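You operate a simulated robot arm through the tools that you are given. There is no shell and no other tool. Be economical: measure what you need, move in short steps, check, and stop when the job is done.

You run a simulated robot arm. Do the job below in one go: nothing can be reset, and whatever is moved stays where it is left.

TASK
Press the white bush from the mat into the tube, stop on 2.
Fine: leave the slide out and the lever up.

The check looks at the end state, three seconds after you hand in, the way a careful person would. Anything else that was tipped, shoved, dropped, spilled or broken makes it a failure.

THE ROBOT
A 7-joint arm with a two-finger parallel gripper, fixed in place. Base frame: the origin is at the foot of the arm, x ahead of it, y to its left, z up; the work surface is at about z = 863. Readings come in mm, degrees, newtons and seconds.
With the tool pointing down near the work surface it reaches from about 240 to 680 mm from the base axis. Its first joint turns from -66.0 to 66.0 degrees. Payload 2.4 kg.
The tool frame sits at the grasp point between the pads (the TCP): z along the fingers, y along the line on which they close. The tips reach 30 mm beyond it. The gripper opens to 94 mm. The fingers are 28 mm wide and 10 mm thick; the gripper's body (50 by 96 mm) begins 55 mm behind the TCP.
Orientation is told as [roll, pitch, yaw] about the base's x, y, z axes, in that order, counted from this pose: with the fingers straight down and closing along the base's y, the tool's x points along the base's -x, its y along +y and its z along -z.

THE INTERFACE
- The arm moves only by the tool apply_moves. Its argument "steps" is a list of rows, each a list of 7 numbers: the gripper command, from -1 (shut) to 1 (fully open), values between in proportion, then the shift along the base's x, y, z in mm, then the turn, a rotation vector about the base's x, y, z in degrees. In form: [[grip, x, y, z, rx, ry, rz], ...]. A call has 1 to 20 rows; each row is the pose to reach, as a shift and turn from the pose commanded when the call began. Each row takes 0.2 s and may step no farther than 50 mm and 8.6 degrees from the row before; otherwise, or with a gripper value out of range, the whole call is refused. A pose out of reach is approached as far as the arm can. The call stops where the force on the tool passes 90 N (or 10 N more than at its start, if that is more) or the arm is blocked; 0.2 s more then pass. Each finger travels about 153 mm/s and halts on what it meets, pressing with about 34 N; the grip force reading is that of the motor and also rises with nothing between the fingers. The clock runs only during rows and for 0.2 s after the last one: add rows that repeat a pose to give the fingers time. It gives the time, the measured TCP pose, the force on the tool (base axes), the opening and the grip force at its end, in the units of the frame above (readings bear some noise).
- Cameras (640 x 400 px; columns grow to the right, rows downward): "scene" is fixed at [45.8, 457.7, 1469.9]; the picture's right is [-0.78, -0.63, 0.00], its down [-0.27, 0.33, -0.90] and it looks along [0.57, -0.70, -0.43] (base axes); focal length 310 px, centre (320, 200). "wrist" rides on the gripper at [76, 14, -102] in the tool frame; the picture's right is [-0.18, 0.98, 0.00], its down [-0.75, -0.14, -0.64] and it looks along [-0.63, -0.12, 0.77] (tool axes); focal length 243 px, centre (320, 200).
- snapshot(camera): a new picture of that camera. The clock stands still meanwhile.
- probe_pixels(camera, pixels): for up to 12 pixels [column, row] of the newest picture of that camera ("zoom" is the newest enlarged one), the place [x, y, z] in the base frame of the surface seen there, good to about 3 mm, but the place of the scene camera against the robot may be out by one fixed shift of up to 25 mm in any direction. The clock stands still meanwhile.
- zoom(camera, box): a new picture of the part [left, top, right, bottom] of that camera's present view, enlarged. The clock stands still meanwhile.
- job_done(): hands the job in; it is judged then, once.

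Go step by step. Measure first, check grasps and placings, and put right what went wrong. The budget is 80 turns and 46 pictures, counting those below and the enlarged ones. Unless the task says otherwise, let go and move clear before handing in, and close with one line.

The tools are called after "Emit:" by a JSON object that holds its "method" and its "body". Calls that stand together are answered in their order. apply_moves: Moves the arm, as the interface text tells. Its arguments: {"type":"object","properties":{"steps":{"type":"array"}},"required":["steps"]} The other tools are called the same way: snapshot (camera) takes a picture; probe_pixels (camera, pixels) gives the place of the surface under pixels of a picture; zoom (camera, box) takes an enlarged picture of a part of a camera's view; job_done () hands the job in.

At the start:

```text
time: 0.0
ee_pos: [342.6, -80.7, 1347.4]
tool_rot: [0.0, 0.0, -0.1]
ft_force: [1.4, 0.1, 0.4]
gripper_width: 94.0
grasp_force: 0.0
```

scene: 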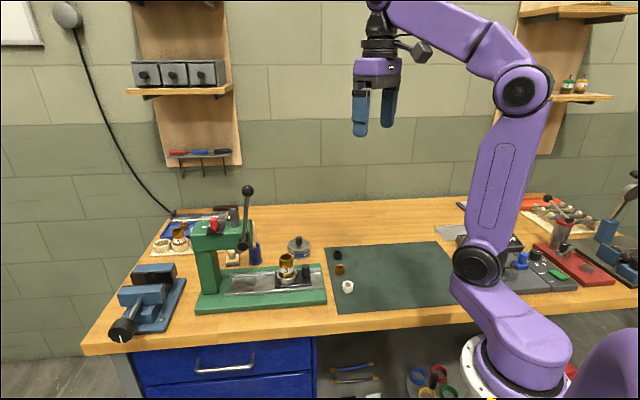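
wrist: 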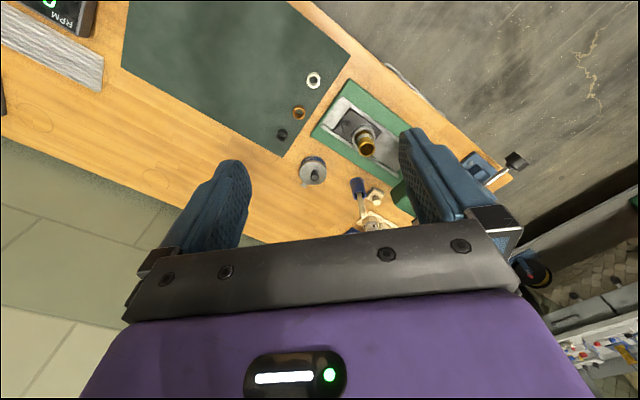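

The scene shows a green arbor press with a slide carrying a brass tube (about 287,265), and three bushes on the mat, the white one near (348,287). I'll zoom in for detail.

Emit:
{"method": "zoom", "body": {"camera": "scene", "box": [180, 170, 380, 320]}}

Emit:
{"method": "zoom", "body": {"camera": "wrist", "box": [260, 50, 460, 240]}}

```text
2.67 times, centred on (280, 245) of scene
```

zoom: 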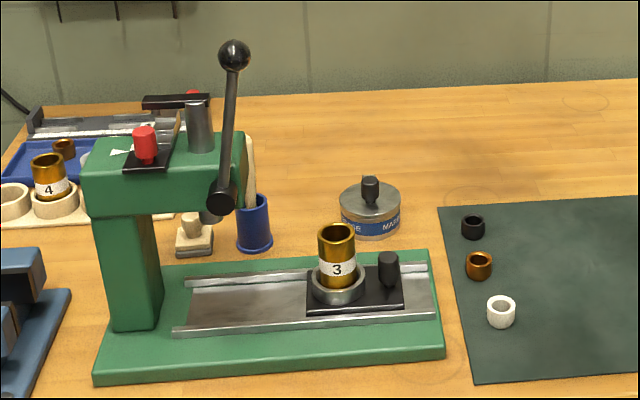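

```text
2.11 times, centred on (360, 145) of wrist
```

zoom: 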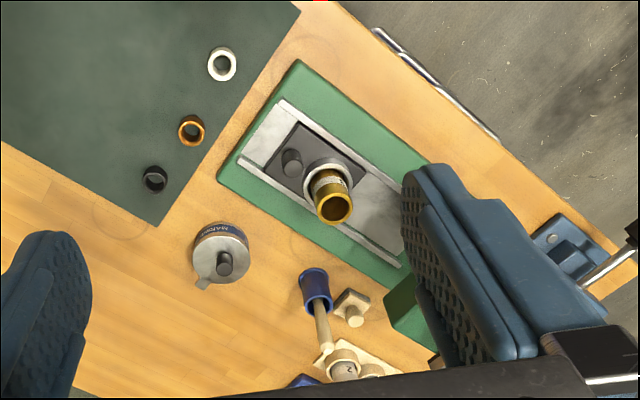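

The press head has a red knob on a black slider (zoomed 145,140), possibly the stop. I'll zoom in tighter on the head and the tray behind it.

Emit:
{"method": "zoom", "body": {"camera": "scene", "box": [195, 195, 275, 250]}}

Emit:
{"method": "zoom", "body": {"camera": "scene", "box": [145, 195, 225, 255]}}

Emit:
{"method": "zoom", "body": {"camera": "scene", "box": [255, 220, 365, 310]}}

```text
7.27 times, centred on (235, 222) of scene
```

zoom: 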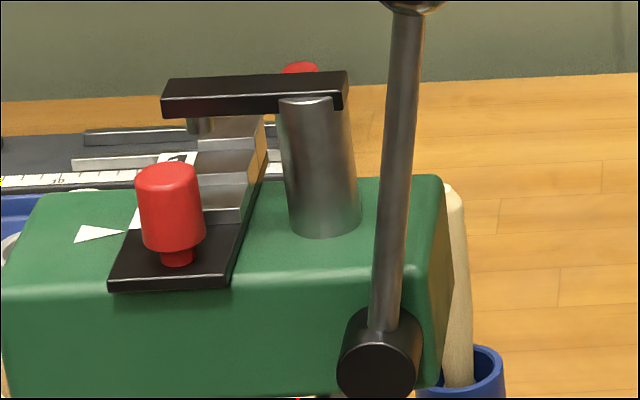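

```text
6.67 times, centred on (185, 225) of scene
```

zoom: 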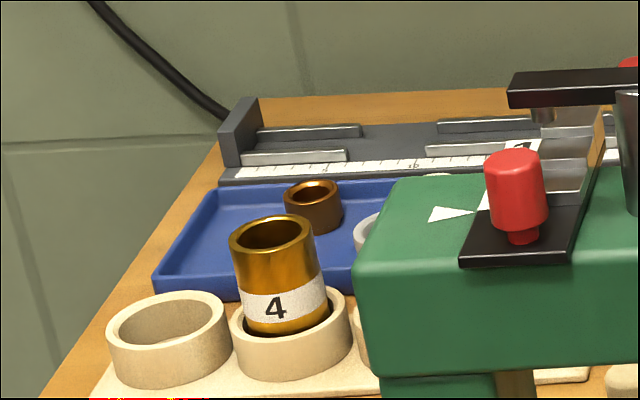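

```text
4.44 times, centred on (310, 265) of scene
```

zoom: 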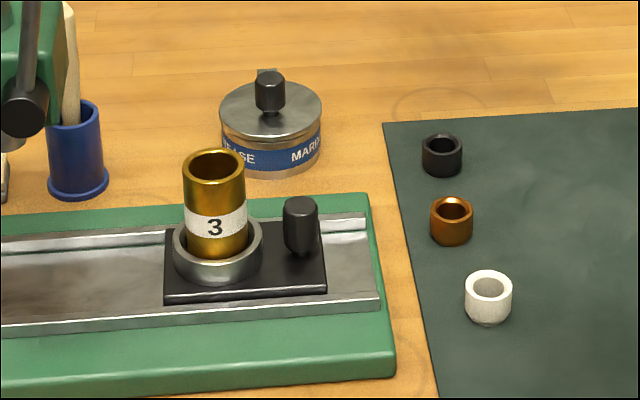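

The stop is a stepped slide bar with red knobs at both ends and a white pointer triangle; the ram's black arm lands on a step. Now I'll locate the key parts.

Emit:
{"method": "probe_pixels", "body": {"camera": "zoom", "pixels": [[488, 275], [488, 315], [490, 285], [213, 155], [213, 172], [215, 270], [300, 205], [300, 250], [240, 300], [350, 350], [20, 350], [345, 255]]}}

Emit:
{"method": "probe_pixels", "body": {"camera": "scene", "pixels": [[248, 190], [244, 243], [214, 220], [214, 233], [232, 207], [225, 207], [232, 232], [208, 227], [200, 240], [248, 240], [230, 240], [200, 280]]}}

Emit:
{"method": "probe_pixels", "body": {"camera": "wrist", "pixels": [[314, 81], [299, 113], [282, 134], [366, 147], [352, 127], [365, 140], [312, 180], [340, 95], [400, 150]]}}

```text
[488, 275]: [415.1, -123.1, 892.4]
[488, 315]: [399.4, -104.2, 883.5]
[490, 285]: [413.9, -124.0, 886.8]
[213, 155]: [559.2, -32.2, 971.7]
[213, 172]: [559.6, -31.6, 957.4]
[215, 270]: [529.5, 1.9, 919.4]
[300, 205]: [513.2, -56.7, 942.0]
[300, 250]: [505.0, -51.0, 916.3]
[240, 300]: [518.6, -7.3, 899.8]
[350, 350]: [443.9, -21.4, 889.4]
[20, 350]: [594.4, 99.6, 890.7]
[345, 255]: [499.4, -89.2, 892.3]
```

```text
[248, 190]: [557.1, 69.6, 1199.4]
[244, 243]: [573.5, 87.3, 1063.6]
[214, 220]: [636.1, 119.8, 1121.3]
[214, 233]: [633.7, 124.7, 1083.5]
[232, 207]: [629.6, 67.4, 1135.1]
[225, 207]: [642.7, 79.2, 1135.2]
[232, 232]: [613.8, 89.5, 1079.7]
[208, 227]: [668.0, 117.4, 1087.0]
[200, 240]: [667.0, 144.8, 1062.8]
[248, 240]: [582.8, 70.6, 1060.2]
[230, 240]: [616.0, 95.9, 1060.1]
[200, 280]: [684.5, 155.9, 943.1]
```

```text
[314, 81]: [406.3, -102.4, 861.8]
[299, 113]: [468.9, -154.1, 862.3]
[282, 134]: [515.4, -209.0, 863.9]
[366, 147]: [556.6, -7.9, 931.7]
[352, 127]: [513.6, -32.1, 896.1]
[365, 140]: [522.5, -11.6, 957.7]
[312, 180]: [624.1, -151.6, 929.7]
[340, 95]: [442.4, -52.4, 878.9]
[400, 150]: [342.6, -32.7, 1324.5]
```

I have rough places for everything; now I'll move the wrist camera to look down on the press head and read the stop numbers (staying above the lever ball at about z 1200).

Emit:
{"method": "apply_moves", "body": {"steps": [[1, 30, 30, -10, 0, 0, 0], [1, 60, 60, -20, 0, 0, 0], [1, 90, 90, -30, 0, 0, 0], [1, 115, 120, -40, 0, 0, 0], [1, 137, 150, -47, 0, 0, 0], [1, 137, 150, -47, 0, 0, 0]]}}

Emit:
{"method": "snapshot", "body": {"camera": "wrist"}}

```text
time: 1.4
ee_pos: [480.1, 67.8, 1300.1]
tool_rot: [0.0, 0.0, 0.0]
ft_force: [0.1, -0.1, 1.0]
gripper_width: 94.2
grasp_force: 0.1
```

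```text
38 pictures are left
```

wrist: 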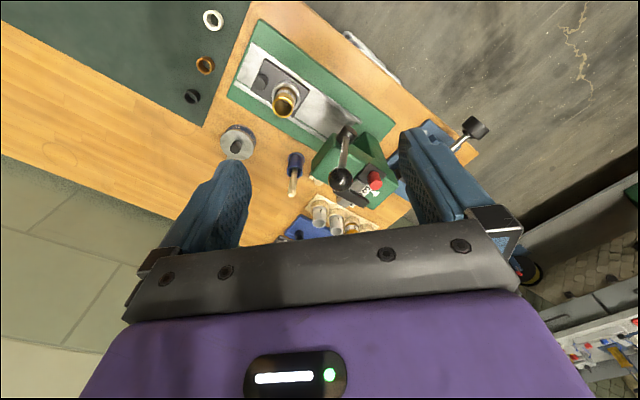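

The press head is at about (355,180) with the lever ball covering part of it. I'll enlarge it.

Emit:
{"method": "zoom", "body": {"camera": "wrist", "box": [300, 115, 420, 215]}}

Emit:
{"method": "probe_pixels", "body": {"camera": "wrist", "pixels": [[341, 180], [349, 131], [376, 180], [328, 175], [388, 200], [213, 19], [284, 100], [284, 88], [264, 80], [300, 75], [310, 120]]}}

```text
4.00 times, centred on (360, 165) of wrist
```

zoom: 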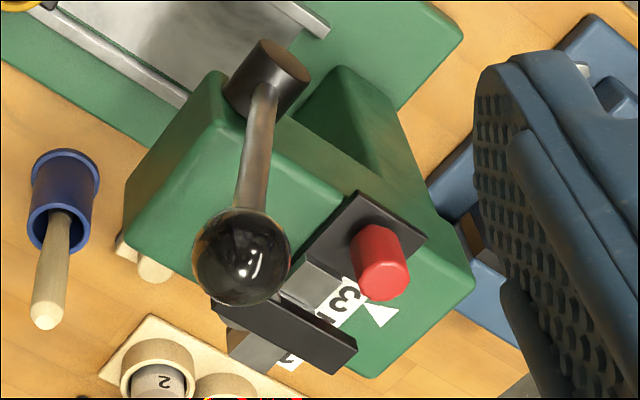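

```text
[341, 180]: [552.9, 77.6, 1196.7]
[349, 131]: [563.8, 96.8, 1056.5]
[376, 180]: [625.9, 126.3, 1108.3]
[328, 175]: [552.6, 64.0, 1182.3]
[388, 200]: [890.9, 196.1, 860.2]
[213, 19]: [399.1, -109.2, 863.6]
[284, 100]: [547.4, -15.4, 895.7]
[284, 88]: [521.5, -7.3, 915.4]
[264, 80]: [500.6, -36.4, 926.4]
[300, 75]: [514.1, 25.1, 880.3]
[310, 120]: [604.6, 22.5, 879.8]
```

The stop bar shows "3" by the triangle, other labels hidden under the arm. I'll swing the camera round to look from the bar's other side.

Emit:
{"method": "apply_moves", "body": {"steps": [[1, 7, 30, 0, 0, 0, -8], [1, 14, 60, 0, 0, 0, -16], [1, 21, 90, 0, 0, 0, -24], [1, 28, 120, 0, 0, 0, -32], [1, 35, 145, 0, 0, 0, -40], [1, 40, 162, 0, 0, 0, -45], [1, 40, 162, 0, 0, 0, -45]]}}

Emit:
{"method": "snapshot", "body": {"camera": "wrist"}}

```text
time: 3.0
ee_pos: [492.3, 214.2, 1298.4]
tool_rot: [0.1, 0.0, -45.1]
ft_force: [-0.1, 0.4, 0.5]
gripper_width: 93.9
grasp_force: 0.1
out of reach, approached as far as the arm can: row 4, 5, 6, 7
```

```text
36 pictures are left
```

wrist: 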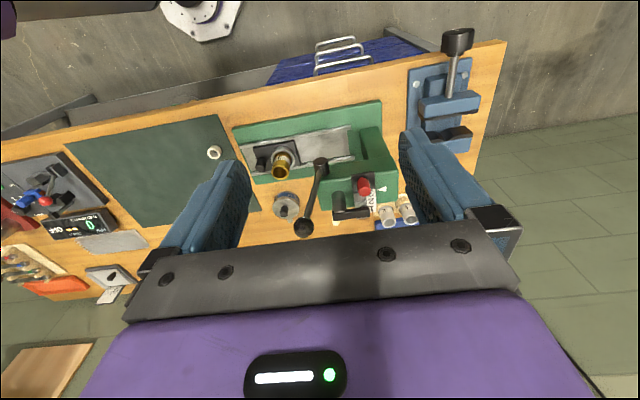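

Emit:
{"method": "zoom", "body": {"camera": "wrist", "box": [320, 160, 410, 230]}}

```text
5.71 times, centred on (365, 195) of wrist
```

zoom: 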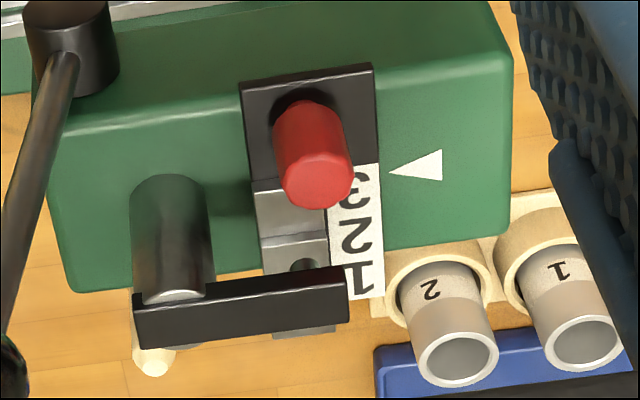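

The labels run 3-2-1 away from the near red knob, and the triangle is currently near the 3 or above it. I'll measure labels and triangle.

Emit:
{"method": "probe_pixels", "body": {"camera": "zoom", "pixels": [[395, 171], [440, 166], [362, 185], [358, 237], [358, 280], [290, 215], [294, 250], [310, 190], [310, 130], [350, 90], [250, 90], [170, 300]]}}

Emit:
{"method": "zoom", "body": {"camera": "wrist", "box": [345, 170, 385, 215]}}

```text
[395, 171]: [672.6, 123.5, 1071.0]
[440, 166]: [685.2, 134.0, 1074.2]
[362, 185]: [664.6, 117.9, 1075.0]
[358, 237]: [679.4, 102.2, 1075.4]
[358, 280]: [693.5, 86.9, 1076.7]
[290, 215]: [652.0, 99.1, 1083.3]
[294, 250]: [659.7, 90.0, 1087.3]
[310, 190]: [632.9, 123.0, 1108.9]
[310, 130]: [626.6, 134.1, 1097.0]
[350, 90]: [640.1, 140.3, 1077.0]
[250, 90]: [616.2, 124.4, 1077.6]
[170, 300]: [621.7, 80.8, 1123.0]
```

```text
8.89 times, centred on (365, 192) of wrist
```

zoom: 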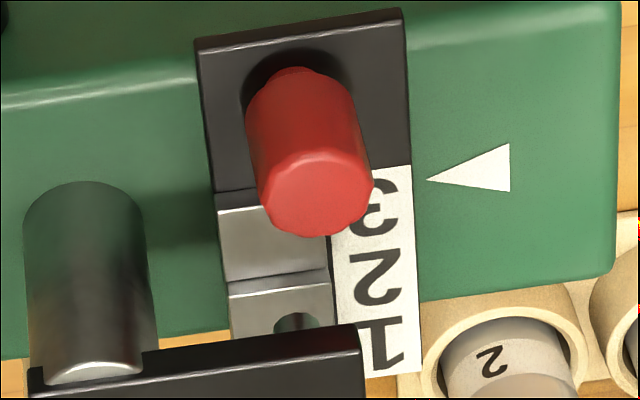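

The bar sits at 3 (triangle tip about [672.6,123.5], 3 at [664.6,118], 2 at [679.4,102]); one pitch is about 21 mm along the bar. Next I'll pin down the red knob and the surroundings.

Emit:
{"method": "probe_pixels", "body": {"camera": "zoom", "pixels": [[315, 190], [285, 190], [345, 190], [315, 220], [315, 160], [300, 110], [200, 60], [405, 30], [410, 165], [418, 370], [95, 368], [350, 340]]}}

Emit:
{"method": "probe_pixels", "body": {"camera": "wrist", "pixels": [[303, 228], [320, 165], [322, 155], [365, 210], [283, 158], [283, 172], [275, 158], [293, 158], [262, 160], [256, 168], [214, 152]]}}

```text
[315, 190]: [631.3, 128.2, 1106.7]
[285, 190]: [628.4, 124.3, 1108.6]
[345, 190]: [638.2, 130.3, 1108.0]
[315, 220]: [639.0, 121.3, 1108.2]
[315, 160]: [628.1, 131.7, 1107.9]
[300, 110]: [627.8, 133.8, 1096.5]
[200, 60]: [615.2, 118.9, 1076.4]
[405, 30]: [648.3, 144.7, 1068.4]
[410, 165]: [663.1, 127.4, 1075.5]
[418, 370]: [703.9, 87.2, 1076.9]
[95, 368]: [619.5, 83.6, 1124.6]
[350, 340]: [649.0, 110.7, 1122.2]
```

```text
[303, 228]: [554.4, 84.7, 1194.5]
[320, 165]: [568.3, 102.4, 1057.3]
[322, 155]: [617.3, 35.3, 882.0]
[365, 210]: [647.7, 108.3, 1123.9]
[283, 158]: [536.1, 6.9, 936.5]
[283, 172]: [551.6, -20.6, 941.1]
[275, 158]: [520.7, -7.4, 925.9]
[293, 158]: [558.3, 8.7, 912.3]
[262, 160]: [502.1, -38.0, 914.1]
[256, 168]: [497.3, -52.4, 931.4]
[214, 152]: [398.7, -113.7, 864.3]
```

Knob centre is about (634,126), top z 1108, ~16 wide, and the press arm edge is ~22 mm further along the bar; the present yaw closes across the bar, which suits. I'll step back into reach, lower, tilt 10° and check the pose.

Emit:
{"method": "apply_moves", "body": {"steps": [[0, -10, -5, -30, 0, 0, 0], [-0.15, -15, -8, -65, -3.5, -3.5, 0], [-0.15, -20, -10, -100, -7.0, -7.1, 0], [-0.15, -20, -10, -100, -7.0, -7.1, 0]]}}

```text
time: 4.0
ee_pos: [470.8, 202.0, 1199.7]
tool_rot: [0.1, -10.1, -45.1]
ft_force: [0.4, 0.7, 0.3]
gripper_width: 39.9
grasp_force: 0.0
```

Commanded pose follows the reached one; tilt is right. Now to a point beside and above the knob, then a look.

Emit:
{"method": "apply_moves", "body": {"steps": [[-0.15, 30, -8, -12, 0, 0, 0], [-0.15, 60, -16, -24, 0, 0, 0], [-0.15, 90, -25, -36, 0, 0, 0], [-0.15, 121, -34, -50, 0, 0, 0], [-0.15, 121, -34, -50, 0, 0, 0]]}}

Emit:
{"method": "snapshot", "body": {"camera": "wrist"}}

```text
time: 5.2
ee_pos: [591.3, 172.4, 1149.9]
tool_rot: [0.0, -10.1, -44.9]
ft_force: [0.5, 0.0, 0.0]
gripper_width: 40.0
grasp_force: 0.1
```

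```text
33 pictures are left
```

wrist: 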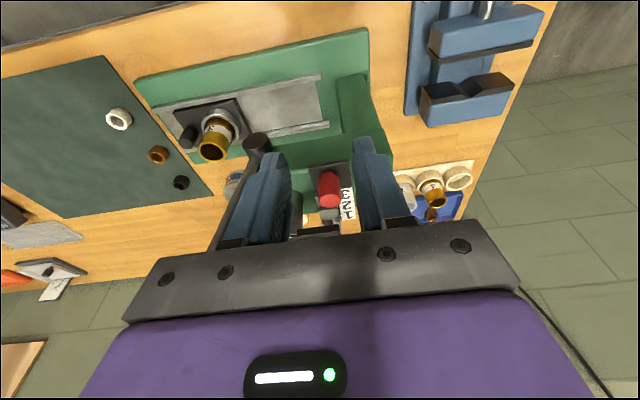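

The knob (328,188) lies between the fingers in the view. I'll recheck its position from this closer view before moving in.

Emit:
{"method": "probe_pixels", "body": {"camera": "wrist", "pixels": [[330, 200], [321, 192], [338, 195], [328, 182], [280, 180], [375, 175], [321, 228], [345, 195], [346, 205], [347, 215]]}}

Emit:
{"method": "zoom", "body": {"camera": "wrist", "box": [270, 140, 400, 240]}}

```text
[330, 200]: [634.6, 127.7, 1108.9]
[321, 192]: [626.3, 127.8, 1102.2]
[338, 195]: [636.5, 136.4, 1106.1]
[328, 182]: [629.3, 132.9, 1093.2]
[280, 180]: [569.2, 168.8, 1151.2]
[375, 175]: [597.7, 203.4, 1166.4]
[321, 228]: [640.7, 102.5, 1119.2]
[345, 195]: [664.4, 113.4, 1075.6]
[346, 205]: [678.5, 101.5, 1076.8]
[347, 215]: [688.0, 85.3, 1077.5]
```

```text
4.00 times, centred on (335, 190) of wrist
```

zoom: 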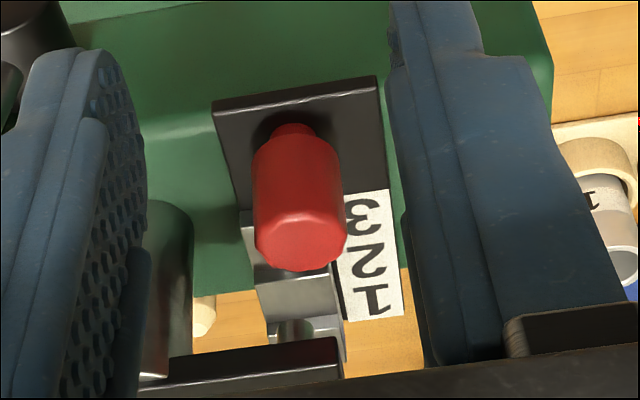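

Knob centre confirmed at ~(635,127) and I'm aligned across the bar. Slide over along the bar, then descend.

Emit:
{"method": "apply_moves", "body": {"steps": [[-0.15, 20, -21, 0, 0, 0, 0], [-0.15, 39, -41, 0, 0, 0, 0], [-0.15, 40, -42, -15, 0, 0, 0], [-0.15, 40.7, -42.4, -31, 0, 0, 0], [-0.15, 40.7, -42.4, -31, 0, 0, 0]]}}

Emit:
{"method": "snapshot", "body": {"camera": "wrist"}}

```text
time: 6.4
ee_pos: [633.6, 126.4, 1117.2]
tool_rot: [0.2, -10.0, -45.0]
ft_force: [0.2, 0.3, 0.4]
gripper_width: 40.0
grasp_force: 0.2
```

```text
31 pictures are left
```

wrist: 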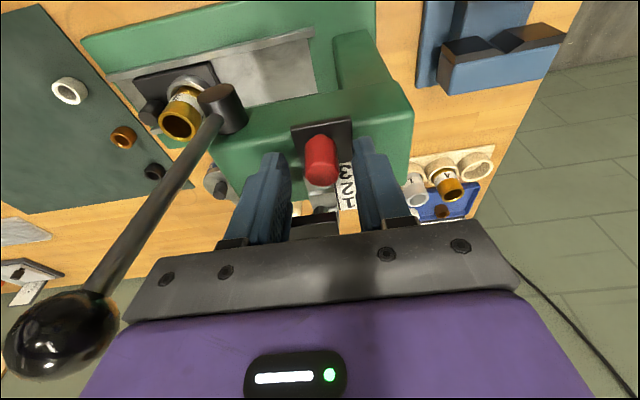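

Fingers straddle the red knob (320,165). Closing on it.

Emit:
{"method": "apply_moves", "body": {"steps": [[-0.6, 0, 0, 0, 0, 0, 0], [-1, 0, 0, 0, 0, 0, 0], [-1, 0, 0, 0, 0, 0, 0]]}}

Emit:
{"method": "zoom", "body": {"camera": "wrist", "box": [260, 100, 400, 240]}}

```text
time: 7.2
ee_pos: [633.2, 126.7, 1116.0]
tool_rot: [0.2, -10.2, -44.9]
ft_force: [9.9, 7.6, -1.4]
gripper_width: 18.7
grasp_force: 45.1
```

```text
2.86 times, centred on (330, 170) of wrist
```

zoom: 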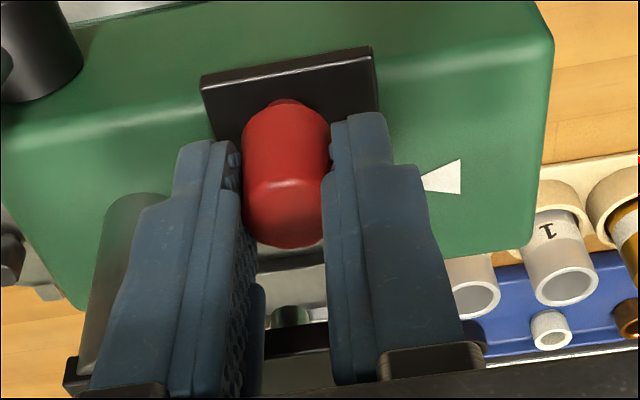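

Gripped (18.7 mm). Pulling the bar ~20 mm along itself away from the arm.

Emit:
{"method": "apply_moves", "body": {"steps": [[-1, -4.7, 4.7, 0, 0, 0, 0], [-1, -9.5, 9.5, 0, 0, 0, 0], [-1, -14.2, 14.2, 0, 0, 0, 0], [-1, -14.2, 14.2, 0, 0, 0, 0]]}}

Emit:
{"method": "zoom", "body": {"camera": "wrist", "box": [260, 100, 400, 240]}}

```text
time: 8.2
ee_pos: [620.3, 141.4, 1117.0]
tool_rot: [0.2, -10.1, -45.0]
ft_force: [13.5, 10.4, -5.8]
gripper_width: 19.0
grasp_force: 44.8
```

```text
2.86 times, centred on (330, 170) of wrist
```

zoom: 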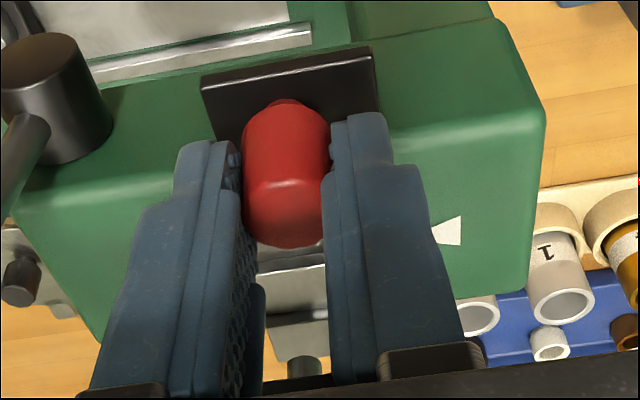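

The bar moved with the knob. Open, rise, back off and check against the triangle.

Emit:
{"method": "apply_moves", "body": {"steps": [[-0.4, 0, 0, 0, 0, 0, 0], [-0.15, 0, 0, 0, 0, 0, 0], [-0.15, -3, 3, 20, 0, 0, 0], [-0.15, -6, 6, 40, 0, 0, 0], [-0.15, -25, 30, 50, 0, 0, 0], [-0.15, -50, 50, 60, 0, 0, 0], [-0.15, -50, 50, 60, 0, 0, 0]]}}

Emit:
{"method": "zoom", "body": {"camera": "wrist", "box": [290, 150, 400, 230]}}

```text
time: 9.8
ee_pos: [568.5, 191.6, 1177.1]
tool_rot: [0.1, -10.0, -45.0]
ft_force: [-0.7, -0.3, 0.9]
gripper_width: 40.1
grasp_force: 0.0
```

```text
5.00 times, centred on (345, 190) of wrist
```

zoom: 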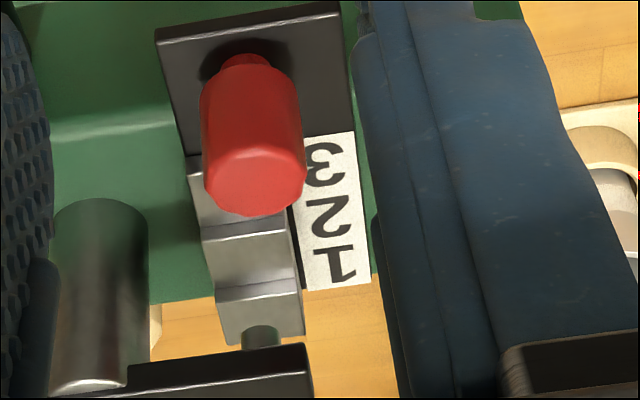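

The finger hides the triangle; opening the gripper fully here (lever is ~100 mm away).

Emit:
{"method": "apply_moves", "body": {"steps": [[0.4, -5, 5, 5, 0, 0, 0], [1, -10, 10, 10, 0, 0, 0], [1, -10, 10, 10, 0, 0, 0]]}}

Emit:
{"method": "zoom", "body": {"camera": "wrist", "box": [290, 150, 400, 230]}}

```text
time: 10.6
ee_pos: [559.4, 202.5, 1186.9]
tool_rot: [0.1, -10.0, -45.0]
ft_force: [0.5, 0.4, -0.4]
gripper_width: 94.0
grasp_force: 0.1
```

```text
5.00 times, centred on (345, 190) of wrist
```

zoom: 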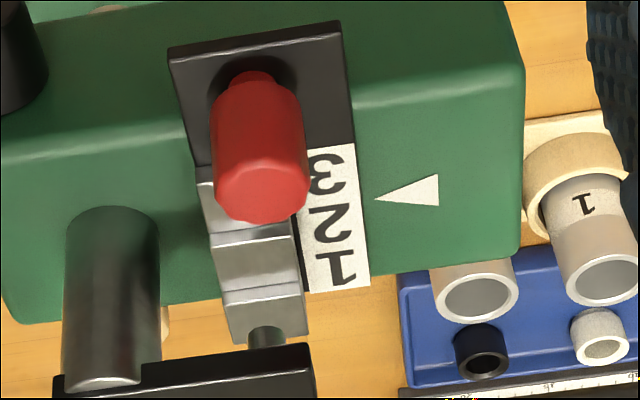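

The triangle tip (376,199) points between 3 and 2 — short by a bit under half a pitch. Measuring precisely.

Emit:
{"method": "probe_pixels", "body": {"camera": "zoom", "pixels": [[379, 199], [410, 195], [434, 191], [348, 145], [357, 190], [366, 285], [348, 172], [354, 222], [360, 265], [326, 290], [352, 205]]}}

```text
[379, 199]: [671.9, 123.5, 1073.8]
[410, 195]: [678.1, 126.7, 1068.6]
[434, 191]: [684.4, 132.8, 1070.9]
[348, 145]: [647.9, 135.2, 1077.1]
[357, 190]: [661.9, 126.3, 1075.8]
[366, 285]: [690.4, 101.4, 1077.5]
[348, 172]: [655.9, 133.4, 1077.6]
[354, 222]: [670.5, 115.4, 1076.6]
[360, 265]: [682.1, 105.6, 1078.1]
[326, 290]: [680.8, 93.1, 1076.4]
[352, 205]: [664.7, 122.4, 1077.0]
```

Correcting for the triangle sitting ~5 mm lower (oblique view), the bar is within ~1 mm of 2. Now over to the mat to measure the bush; I'll level the tool and yaw back.

Emit:
{"method": "apply_moves", "body": {"steps": [[0.5, -35, 0, 10, 3.5, 3.5, 0], [0, -70, -5, 10, 7, 7.1, 0], [-0.2, -105, -30, 0, 7.0, 7.1, 0], [-0.2, -130, -65, -10, 7.0, 7.1, 0], [-0.2, -150, -105, -20, 7.0, 7.1, 0], [-0.2, -170, -145, -35, 7.0, 7.1, 0], [-0.2, -185, -190, -50, 7.0, 7.1, 0], [-0.2, -200, -235, -65, 7.0, 7.1, 0], [-0.2, -210, -275, -75, 7.0, 7.1, 0], [-0.2, -219, -312, -87, 7.0, 7.1, 0], [-0.2, -219, -312, -87, 7.0, 7.1, 0]]}}

Emit:
{"method": "snapshot", "body": {"camera": "wrist"}}

```text
time: 13.0
ee_pos: [340.4, -109.8, 1099.2]
tool_rot: [0.1, -0.1, -45.0]
ft_force: [0.0, -0.5, 0.8]
gripper_width: 37.6
grasp_force: 0.1
```

```text
26 pictures are left
```

wrist: 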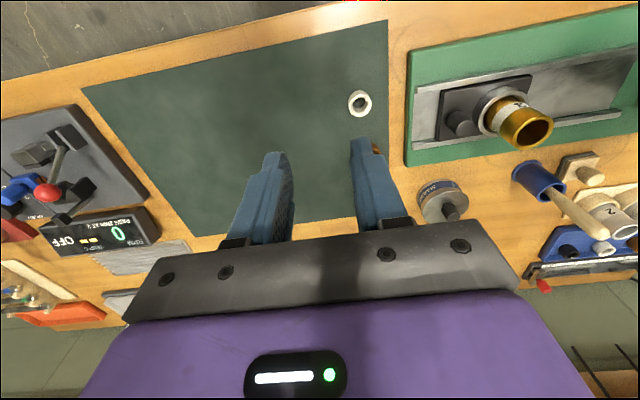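

The view is aligned with the press; the bush is at (360,103). Enlarge and probe both bush and tube.

Emit:
{"method": "zoom", "body": {"camera": "wrist", "box": [330, 80, 390, 120]}}

Emit:
{"method": "probe_pixels", "body": {"camera": "zoom", "pixels": [[320, 240], [320, 225], [240, 240], [390, 240], [310, 130], [310, 310], [200, 240], [420, 240], [315, 360], [315, 100]]}}

Emit:
{"method": "zoom", "body": {"camera": "wrist", "box": [430, 60, 570, 160]}}

```text
10.00 times, centred on (360, 100) of wrist
```

zoom: 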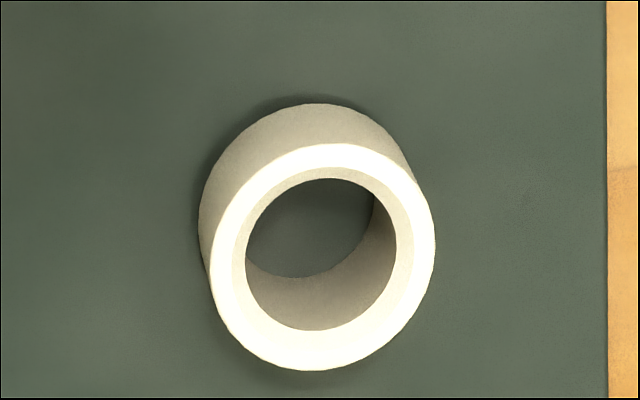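

```text
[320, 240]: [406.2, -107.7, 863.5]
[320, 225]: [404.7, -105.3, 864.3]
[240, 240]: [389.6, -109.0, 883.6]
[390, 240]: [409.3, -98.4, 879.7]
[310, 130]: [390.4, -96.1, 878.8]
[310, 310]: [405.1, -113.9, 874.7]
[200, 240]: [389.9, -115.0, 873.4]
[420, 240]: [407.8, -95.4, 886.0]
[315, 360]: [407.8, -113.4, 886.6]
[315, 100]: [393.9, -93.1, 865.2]
```

```text
4.00 times, centred on (500, 110) of wrist
```

zoom: 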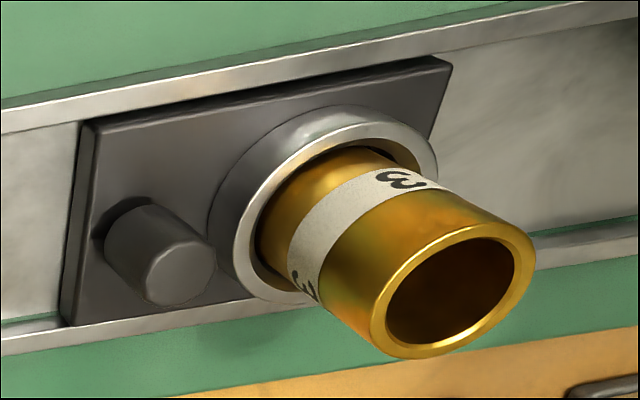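

Bush: centre ~(398.5,-105), top z ~886, OD ~28 mm, flat chamfer-free top. Now probing the tube rim, ring and slide knob.

Emit:
{"method": "probe_pixels", "body": {"camera": "zoom", "pixels": [[378, 325], [527, 250], [460, 232], [440, 350], [381, 295], [523, 280], [340, 125], [245, 215], [180, 275], [150, 230], [450, 60], [90, 130]]}}

```text
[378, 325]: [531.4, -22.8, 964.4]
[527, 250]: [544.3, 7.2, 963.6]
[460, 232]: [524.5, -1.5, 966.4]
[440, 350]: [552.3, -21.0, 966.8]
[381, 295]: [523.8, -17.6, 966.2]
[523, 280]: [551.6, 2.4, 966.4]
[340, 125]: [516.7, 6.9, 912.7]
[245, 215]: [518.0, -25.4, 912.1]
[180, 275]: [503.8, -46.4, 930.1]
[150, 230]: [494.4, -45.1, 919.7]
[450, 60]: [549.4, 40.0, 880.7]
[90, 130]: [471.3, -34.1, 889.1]
```

Tube rim: centre ~(537.5,-9.5), top z ~966, inner ~29. Now move over the bush at z 950 with a 50 mm opening and check centring.

Emit:
{"method": "apply_moves", "body": {"steps": [[0.06, 20, 2, -40, 0, 0, 0], [0.06, 40, 4, -80, 0, 0, 0], [0.06, 58, 5, -120, 0, 0, 0], [0.06, 58, 5, -150, 0, 0, 0], [0.06, 58, 5, -150, 0, 0, 0]]}}

Emit:
{"method": "snapshot", "body": {"camera": "wrist"}}

```text
time: 14.2
ee_pos: [397.9, -104.7, 950.0]
tool_rot: [0.1, -0.1, -45.1]
ft_force: [0.2, 0.6, -0.9]
gripper_width: 49.5
grasp_force: 0.1
```

```text
23 pictures are left
```

wrist: 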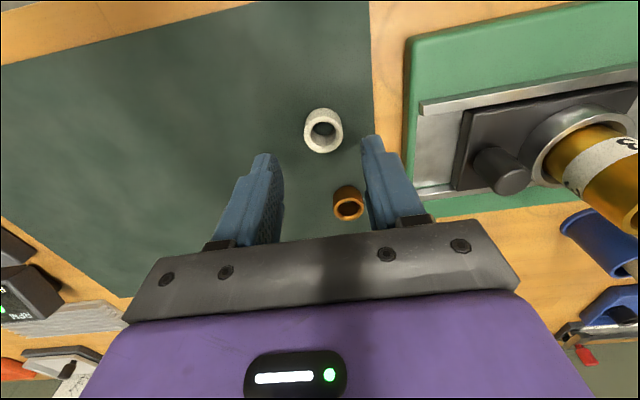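

The bush (324,132) is about 3 mm off the expected pixel (320,135); correct by (0.4,+3) and descend to z 904.

Emit:
{"method": "apply_moves", "body": {"steps": [[0.06, 0.4, 3, -15, 0, 0, 0], [0.06, 0.4, 3, -32, 0, 0, 0], [0.06, 0.4, 3, -46, 0, 0, 0], [0.06, 0.4, 3, -46, 0, 0, 0]]}}

Emit:
{"method": "zoom", "body": {"camera": "wrist", "box": [230, 100, 420, 240]}}

```text
time: 15.2
ee_pos: [397.7, -103.8, 903.1]
tool_rot: [0.2, 0.0, -45.0]
ft_force: [-0.1, 0.1, 0.3]
gripper_width: 49.8
grasp_force: 0.0
```

```text
2.86 times, centred on (325, 170) of wrist
```

zoom: 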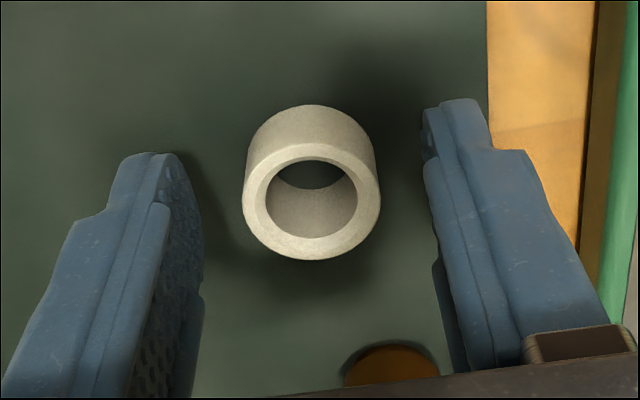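

The bush sits centred between the fingers. Closing.

Emit:
{"method": "apply_moves", "body": {"steps": [[-0.3, 0, 0, 0, 0, 0, 0], [-1, 0, 0, 0, 0, 0, 0], [-1, 0, 0, 0, 0, 0, 0], [-1, 0, 0, 40, 0, 0, 0], [-1, 0, 0, 80, 0, 0, 0], [-1, 0, 0, 130, 0, 0, 0], [-1, 0, 0, 130, 0, 0, 0]]}}

Emit:
{"method": "snapshot", "body": {"camera": "wrist"}}

```text
time: 16.8
ee_pos: [395.9, -102.4, 1031.6]
tool_rot: [0.1, 0.0, -45.0]
ft_force: [0.4, 0.0, -0.3]
gripper_width: 27.1
grasp_force: 34.2
```

```text
21 pictures are left
```

wrist: 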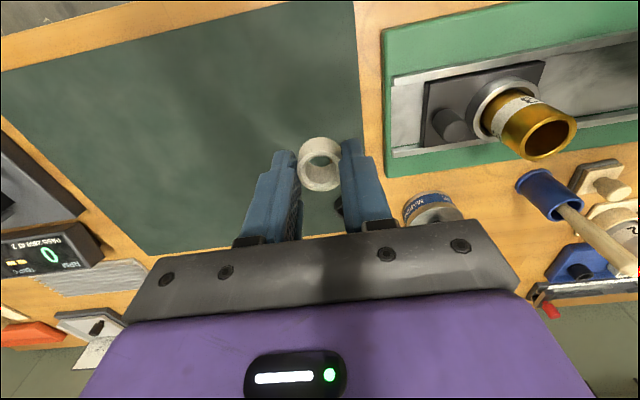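

Bush is held (27.1 mm). Carry it level to above the tube (bush bottom ~26 mm clear).

Emit:
{"method": "apply_moves", "body": {"steps": [[-1, 30, 20, 0, 0, 0, 0], [-1, 60, 40, 0, 0, 0, 0], [-1, 90, 60, 0, 0, 0, 0], [-1, 120, 79, 0, 0, 0, 0], [-1, 141.6, 92.9, 0, 0, 0, 0], [-1, 141.6, 92.9, 0, 0, 0, 0]]}}

Emit:
{"method": "snapshot", "body": {"camera": "wrist"}}

Emit:
{"method": "zoom", "body": {"camera": "wrist", "box": [250, 90, 390, 210]}}

```text
time: 18.2
ee_pos: [541.0, -10.3, 1033.0]
tool_rot: [0.0, 0.1, -45.0]
ft_force: [0.0, 0.1, 0.0]
gripper_width: 27.3
grasp_force: 33.9
```

```text
20 pictures are left
```

wrist: 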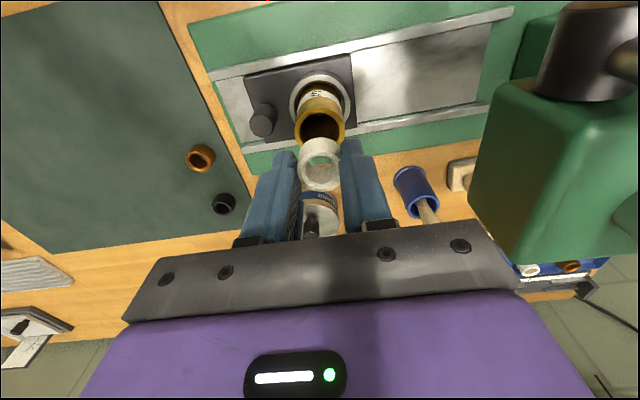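

```text
3.33 times, centred on (320, 150) of wrist
```

zoom: 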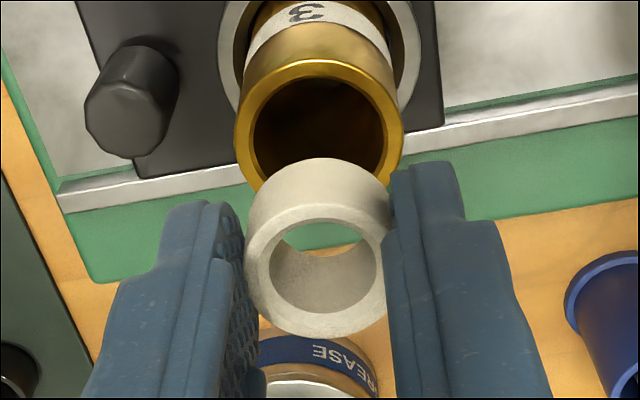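

Tube mouth centre (319,132 zoomed) computes ~3 mm toward tool x from the bush axis. Shift (-1.6,+2.9), lower to ~4 mm above the rim, and look again.

Emit:
{"method": "apply_moves", "body": {"steps": [[-1, -1.6, 2.9, 0, 0, 0, 0], [-1, -1.6, 2.9, -12, 0, 0, 0], [-1, -1.6, 2.9, -23, 0, 0, 0], [-1, -1.6, 2.9, -23, 0, 0, 0]]}}

Emit:
{"method": "zoom", "body": {"camera": "wrist", "box": [250, 90, 390, 210]}}

Emit:
{"method": "zoom", "body": {"camera": "scene", "box": [255, 210, 325, 290]}}

```text
time: 19.2
ee_pos: [538.0, -7.3, 1010.3]
tool_rot: [0.1, 0.1, -45.0]
ft_force: [0.4, -0.5, -0.5]
gripper_width: 27.2
grasp_force: 34.0
```

```text
3.33 times, centred on (320, 150) of wrist
```

zoom: 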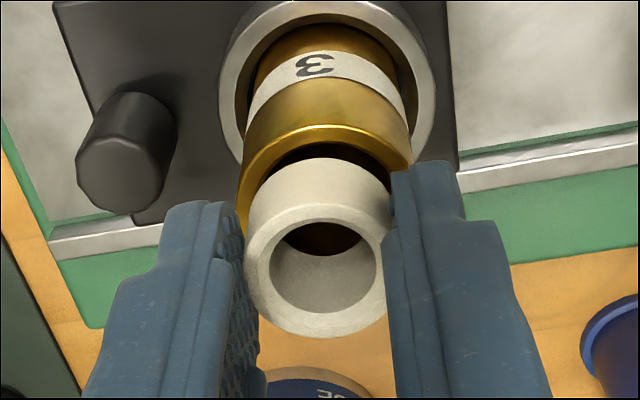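

```text
5.00 times, centred on (290, 250) of scene
```

zoom: 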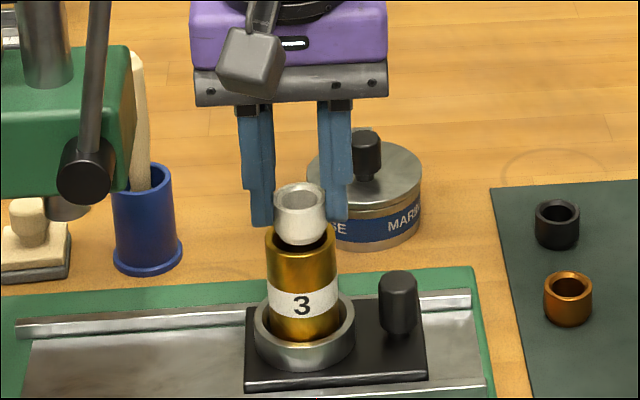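

The two views disagree by ~3 mm on where the axis is along the view direction; a tighter scene zoom should settle it.

Emit:
{"method": "zoom", "body": {"camera": "scene", "box": [300, 240, 330, 260]}}

Emit:
{"method": "zoom", "body": {"camera": "scene", "box": [278, 240, 308, 268]}}

```text
16.00 times, centred on (315, 250) of scene
```

zoom: 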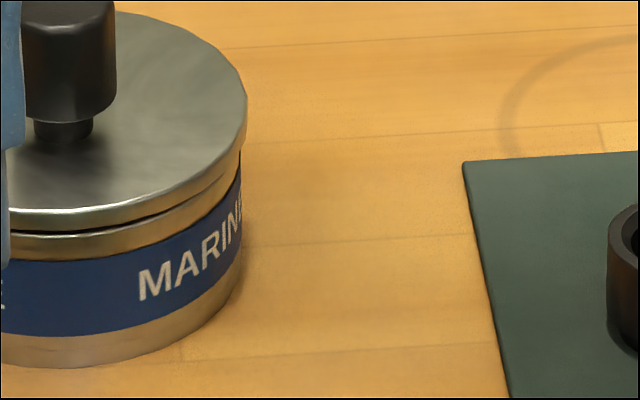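

```text
14.29 times, centred on (293, 254) of scene
```

zoom: 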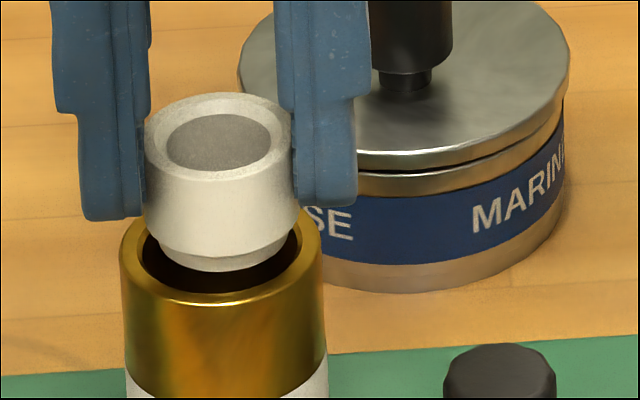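

The tight scene view agrees with the wrist rim estimate: the bush is ~3.6 mm too far toward the scene camera, sideways centred. Shift (+2.5,-2.5) and lower 3 mm, then check.

Emit:
{"method": "apply_moves", "body": {"steps": [[-1, 2.5, -2.5, 0, 0, 0, 0], [-1, 2.5, -2.5, -3, 0, 0, 0], [-1, 2.5, -2.5, -3, 0, 0, 0]]}}

Emit:
{"method": "zoom", "body": {"camera": "scene", "box": [278, 240, 308, 268]}}

```text
time: 20.0
ee_pos: [541.4, -9.3, 1006.7]
tool_rot: [0.0, 0.0, -45.0]
ft_force: [-0.2, 0.5, -0.1]
gripper_width: 27.1
grasp_force: 34.0
```

```text
14.29 times, centred on (293, 254) of scene
```

zoom: 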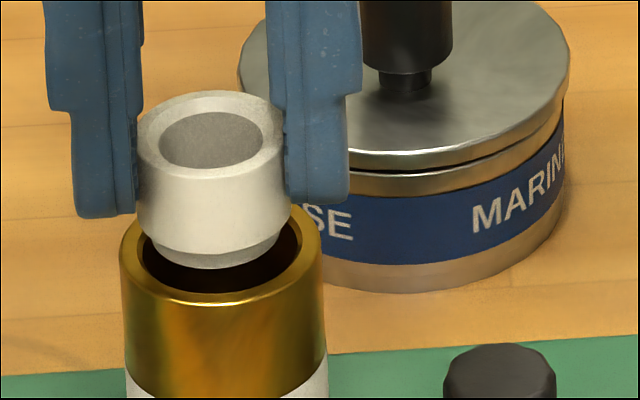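

Now the bush is ~1.2 mm left of the tube axis (214 vs 221). Nudge (-1.3,-0.4) and lower 4 mm so the chamfer enters.

Emit:
{"method": "apply_moves", "body": {"steps": [[-1, -1.3, -0.4, 0, 0, 0, 0], [-1, -1.3, -0.4, -2, 0, 0, 0], [-1, -1.3, -0.4, -4, 0, 0, 0], [-1, -1.3, -0.4, -4, 0, 0, 0]]}}

Emit:
{"method": "zoom", "body": {"camera": "scene", "box": [278, 240, 308, 268]}}

```text
time: 21.0
ee_pos: [540.6, -10.2, 1004.4]
tool_rot: [0.3, -0.2, -44.9]
ft_force: [-0.7, -0.3, 16.9]
gripper_width: 27.0
grasp_force: 33.8
```

```text
14.29 times, centred on (293, 254) of scene
```

zoom: 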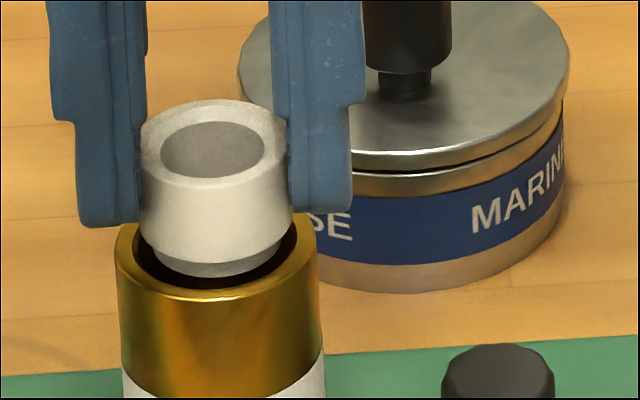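

Contact 17 N and the tube rim was nudged slightly left and away, so the bush bears on the far-left rim. Raise 3, shift (-1.7,+0.6), lower again.

Emit:
{"method": "apply_moves", "body": {"steps": [[-1, 0, 0, 3, 0, 0, 0], [-1, -1.7, 0.6, 3, 0, 0, 0], [-1, -1.7, 0.6, 0, 0, 0, 0], [-1, -1.7, 0.6, -1.5, 0, 0, 0], [-1, -1.7, 0.6, -1.5, 0, 0, 0]]}}

Emit:
{"method": "zoom", "body": {"camera": "scene", "box": [278, 240, 308, 268]}}

```text
time: 22.2
ee_pos: [539.3, -8.7, 1003.6]
tool_rot: [0.1, -0.1, -45.0]
ft_force: [-1.6, 1.3, 9.1]
gripper_width: 27.0
grasp_force: 33.5
```

```text
14.29 times, centred on (293, 254) of scene
```

zoom: 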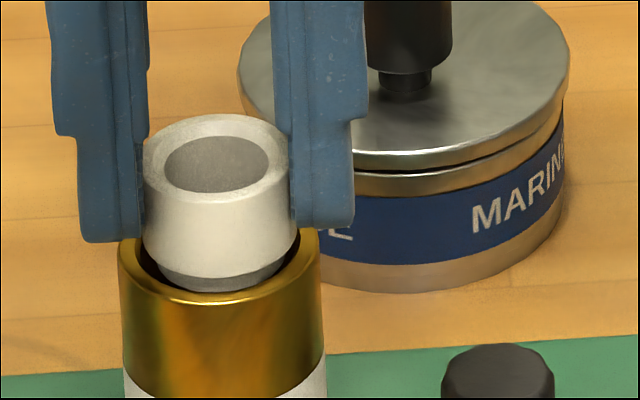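

The bush chamfer is entering (force 9 N, slight push toward the camera side). Nudge 0.6 mm that way and lower further.

Emit:
{"method": "apply_moves", "body": {"steps": [[-1, -0.5, 0.5, 0, 0, 0, 0], [-1, -0.5, 0.5, -1.5, 0, 0, 0], [-1, -0.5, 0.5, -3, 0, 0, 0], [-1, -0.5, 0.5, -3, 0, 0, 0]]}}

Emit:
{"method": "zoom", "body": {"camera": "scene", "box": [278, 240, 308, 268]}}

```text
time: 23.2
ee_pos: [538.3, -9.4, 999.1]
tool_rot: [0.2, -0.2, -45.0]
ft_force: [1.9, 0.0, 21.4]
gripper_width: 27.0
grasp_force: 34.4
```

```text
14.29 times, centred on (293, 254) of scene
```

zoom: 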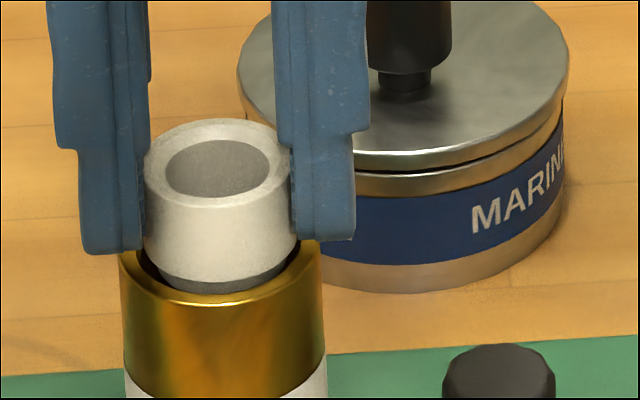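

Fingers slid slightly on the bush at 21 N, so the chamfer is seated in the mouth, centred (220 vs 220). Release and check it stands straight.

Emit:
{"method": "apply_moves", "body": {"steps": [[-0.2, 0, 0, 0, 0, 0, 0], [0, 0, 0, 0, 0, 0, 0], [0, 0, 0, 25, 0, 0, 0], [0, 0, 0, 50, 0, 0, 0], [0, 0, 0, 50, 0, 0, 0]]}}

Emit:
{"method": "zoom", "body": {"camera": "scene", "box": [273, 235, 313, 275]}}

Emit:
{"method": "zoom", "body": {"camera": "wrist", "box": [250, 60, 390, 180]}}

```text
time: 24.4
ee_pos: [537.4, -9.3, 1046.8]
tool_rot: [0.1, 0.0, -45.0]
ft_force: [0.5, -0.7, 0.2]
gripper_width: 47.2
grasp_force: 0.0
```

```text
10.00 times, centred on (293, 255) of scene
```

zoom: 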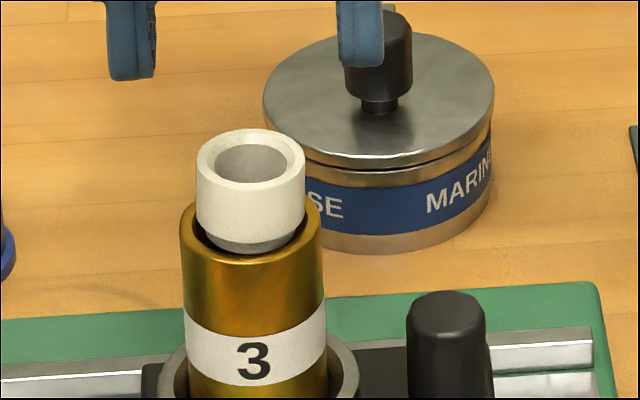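

```text
3.33 times, centred on (320, 120) of wrist
```

zoom: 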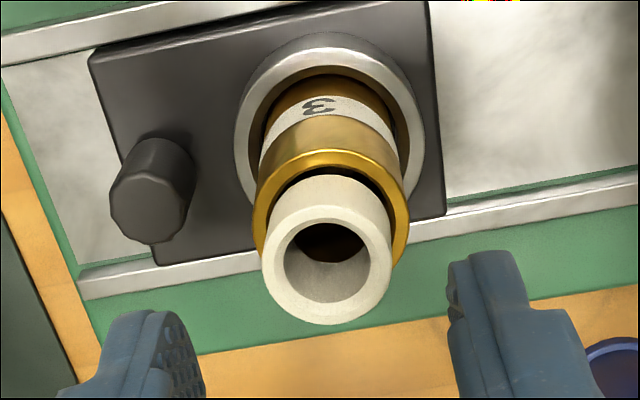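

The bush stands upright and centred in the mouth. Next the slide: I'll probe the knob, then back off and yaw +90° so I can grip the knob across the slide with the hand leaning away from the press head.

Emit:
{"method": "probe_pixels", "body": {"camera": "zoom", "pixels": [[140, 210], [180, 175], [115, 200], [150, 240], [190, 200], [160, 145], [100, 60], [155, 262], [430, 100], [325, 310], [325, 215]]}}

Emit:
{"method": "apply_moves", "body": {"steps": [[0, -20, -20, 10, 0, 0, 8], [0, -40, -40, 10, 0, 0, 16], [0, -60, -60, 5, 0, 0, 24.5], [0, -75, -75, 0, 0, 0, 33], [0, -80, -80, 0, 0, 0, 41.5], [0, -80, -80, 0, 0, 0, 50], [0, -80, -80, 0, 0, 0, 58.5], [0, -80, -80, 0, 0, 0, 67], [0, -80, -80, 0, 0, 0, 75.5], [0, -80, -80, 0, 0, 0, 83], [0, -80, -80, 0, 0, 0, 90], [0, -80, -80, 0, 0, 0, 90]]}}

```text
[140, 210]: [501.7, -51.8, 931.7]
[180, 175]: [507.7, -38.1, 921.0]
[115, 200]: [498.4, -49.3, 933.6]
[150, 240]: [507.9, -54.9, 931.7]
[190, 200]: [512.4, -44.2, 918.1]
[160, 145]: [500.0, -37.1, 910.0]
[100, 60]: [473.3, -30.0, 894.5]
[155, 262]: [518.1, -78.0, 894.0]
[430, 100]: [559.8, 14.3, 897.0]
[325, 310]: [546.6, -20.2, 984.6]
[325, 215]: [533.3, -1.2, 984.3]
```

```text
time: 27.0
ee_pos: [458.2, -89.3, 1048.7]
tool_rot: [0.2, -0.1, 45.2]
ft_force: [0.2, 0.2, 0.0]
gripper_width: 46.9
grasp_force: 0.0
```

Knob is at ~(504,-46), top z 932, R~10. Tilt 30° (fingers pointing toward the press) and stand off along the approach line, then look.

Emit:
{"method": "apply_moves", "body": {"steps": [[-0.2, 2, 2, -10, 5.6, -5.6, 0], [-0.2, 5, 4, -20, 11.2, -11.2, 0], [-0.2, 7, 5, -35, 16.5, -16.5, 0], [-0.2, 9.9, 7.3, -46.7, 21.2, -21.2, 0], [-0.2, 9.9, 7.3, -46.7, 21.2, -21.2, 0]]}}

Emit:
{"method": "snapshot", "body": {"camera": "wrist"}}

```text
time: 28.2
ee_pos: [469.3, -81.2, 1000.6]
tool_rot: [0.1, -30.0, 45.0]
ft_force: [0.7, 1.2, -0.3]
gripper_width: 37.5
grasp_force: 0.1
```

```text
8 pictures are left
```

wrist: 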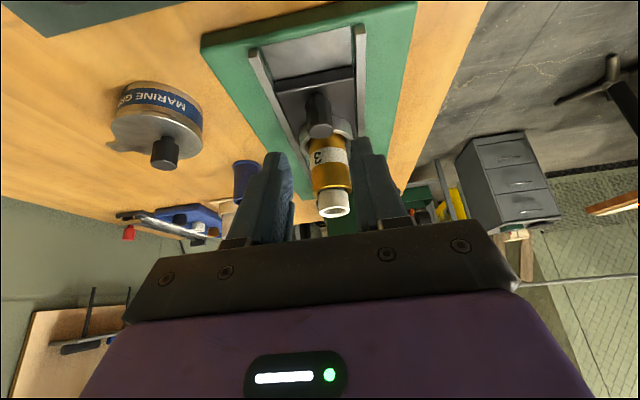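

Knob (319,115) is centred between the fingers. Descend along the approach and grip.

Emit:
{"method": "apply_moves", "body": {"steps": [[-0.2, 10, 10, -25, 0, 0, 0], [-0.2, 20, 20, -50, 0, 0, 0], [-0.2, 27.1, 27.5, -67.6, 0, 0, 0], [-0.2, 27.1, 27.5, -67.6, 0, 0, 0], [-1, 27.1, 27.5, -67.6, 0, 0, 0], [-1, 27.1, 27.5, -67.6, 0, 0, 0], [-1, 27.1, 27.5, -67.6, 0, 0, 0]]}}

```text
time: 29.8
ee_pos: [496.5, -55.6, 934.2]
tool_rot: [0.1, -30.1, 44.9]
ft_force: [13.0, -6.0, -11.9]
gripper_width: 21.3
grasp_force: 45.2
```

Knob gripped (21.3 mm). Push the slide in gently, first 50 mm.

Emit:
{"method": "apply_moves", "body": {"steps": [[-1, 3, 3, 0, 0, 0, 0], [-1, 7, 7, 0, 0, 0, 0], [-1, 11, 11, 0, 0, 0, 0], [-1, 15, 15, 0, 0, 0, 0], [-1, 19, 19, 0, 0, 0, 0], [-1, 23, 23, 0, 0, 0, 0], [-1, 27, 27, 0, 0, 0, 0], [-1, 31, 31, 0, 0, 0, 0], [-1, 35, 35, 0, 0, 0, 0], [-1, 35, 35, 0, 0, 0, 0]]}}

```text
time: 32.0
ee_pos: [532.3, -19.4, 935.5]
tool_rot: [-0.2, -29.8, 44.9]
ft_force: [14.8, -15.9, -4.2]
gripper_width: 21.1
grasp_force: 44.9
```

Slide moves freely with a sideways load of ~21 N, so I'll relieve it by ~1 mm across and continue 50 mm.

Emit:
{"method": "apply_moves", "body": {"steps": [[-1, 4, 2.5, 0, 0, 0, 0], [-1, 8.2, 6, 0, 0, 0, 0], [-1, 12.2, 10, 0, 0, 0, 0], [-1, 16.2, 14, 0, 0, 0, 0], [-1, 20.2, 18, 0, 0, 0, 0], [-1, 24.2, 22, 0, 0, 0, 0], [-1, 28.2, 26, 0, 0, 0, 0], [-1, 32.2, 30, 0, 0, 0, 0], [-1, 36.2, 34, 0, 0, 0, 0], [-1, 36.2, 34, 0, 0, 0, 0]]}}

Emit:
{"method": "zoom", "body": {"camera": "scene", "box": [190, 190, 320, 310]}}

```text
time: 34.2
ee_pos: [567.0, 13.9, 933.3]
tool_rot: [-0.1, -29.9, 45.0]
ft_force: [10.0, -11.3, -8.2]
gripper_width: 21.3
grasp_force: 44.6
```

```text
3.33 times, centred on (255, 250) of scene
```

zoom: 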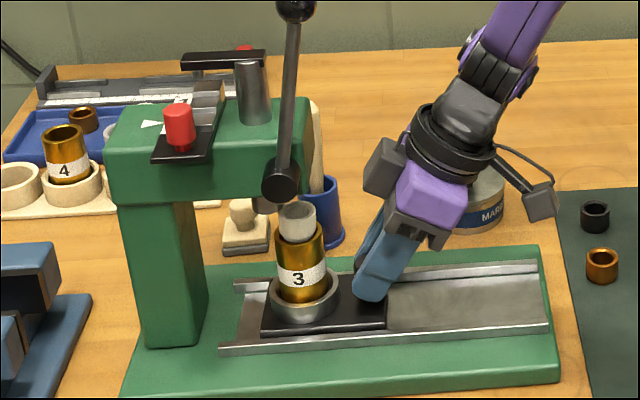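

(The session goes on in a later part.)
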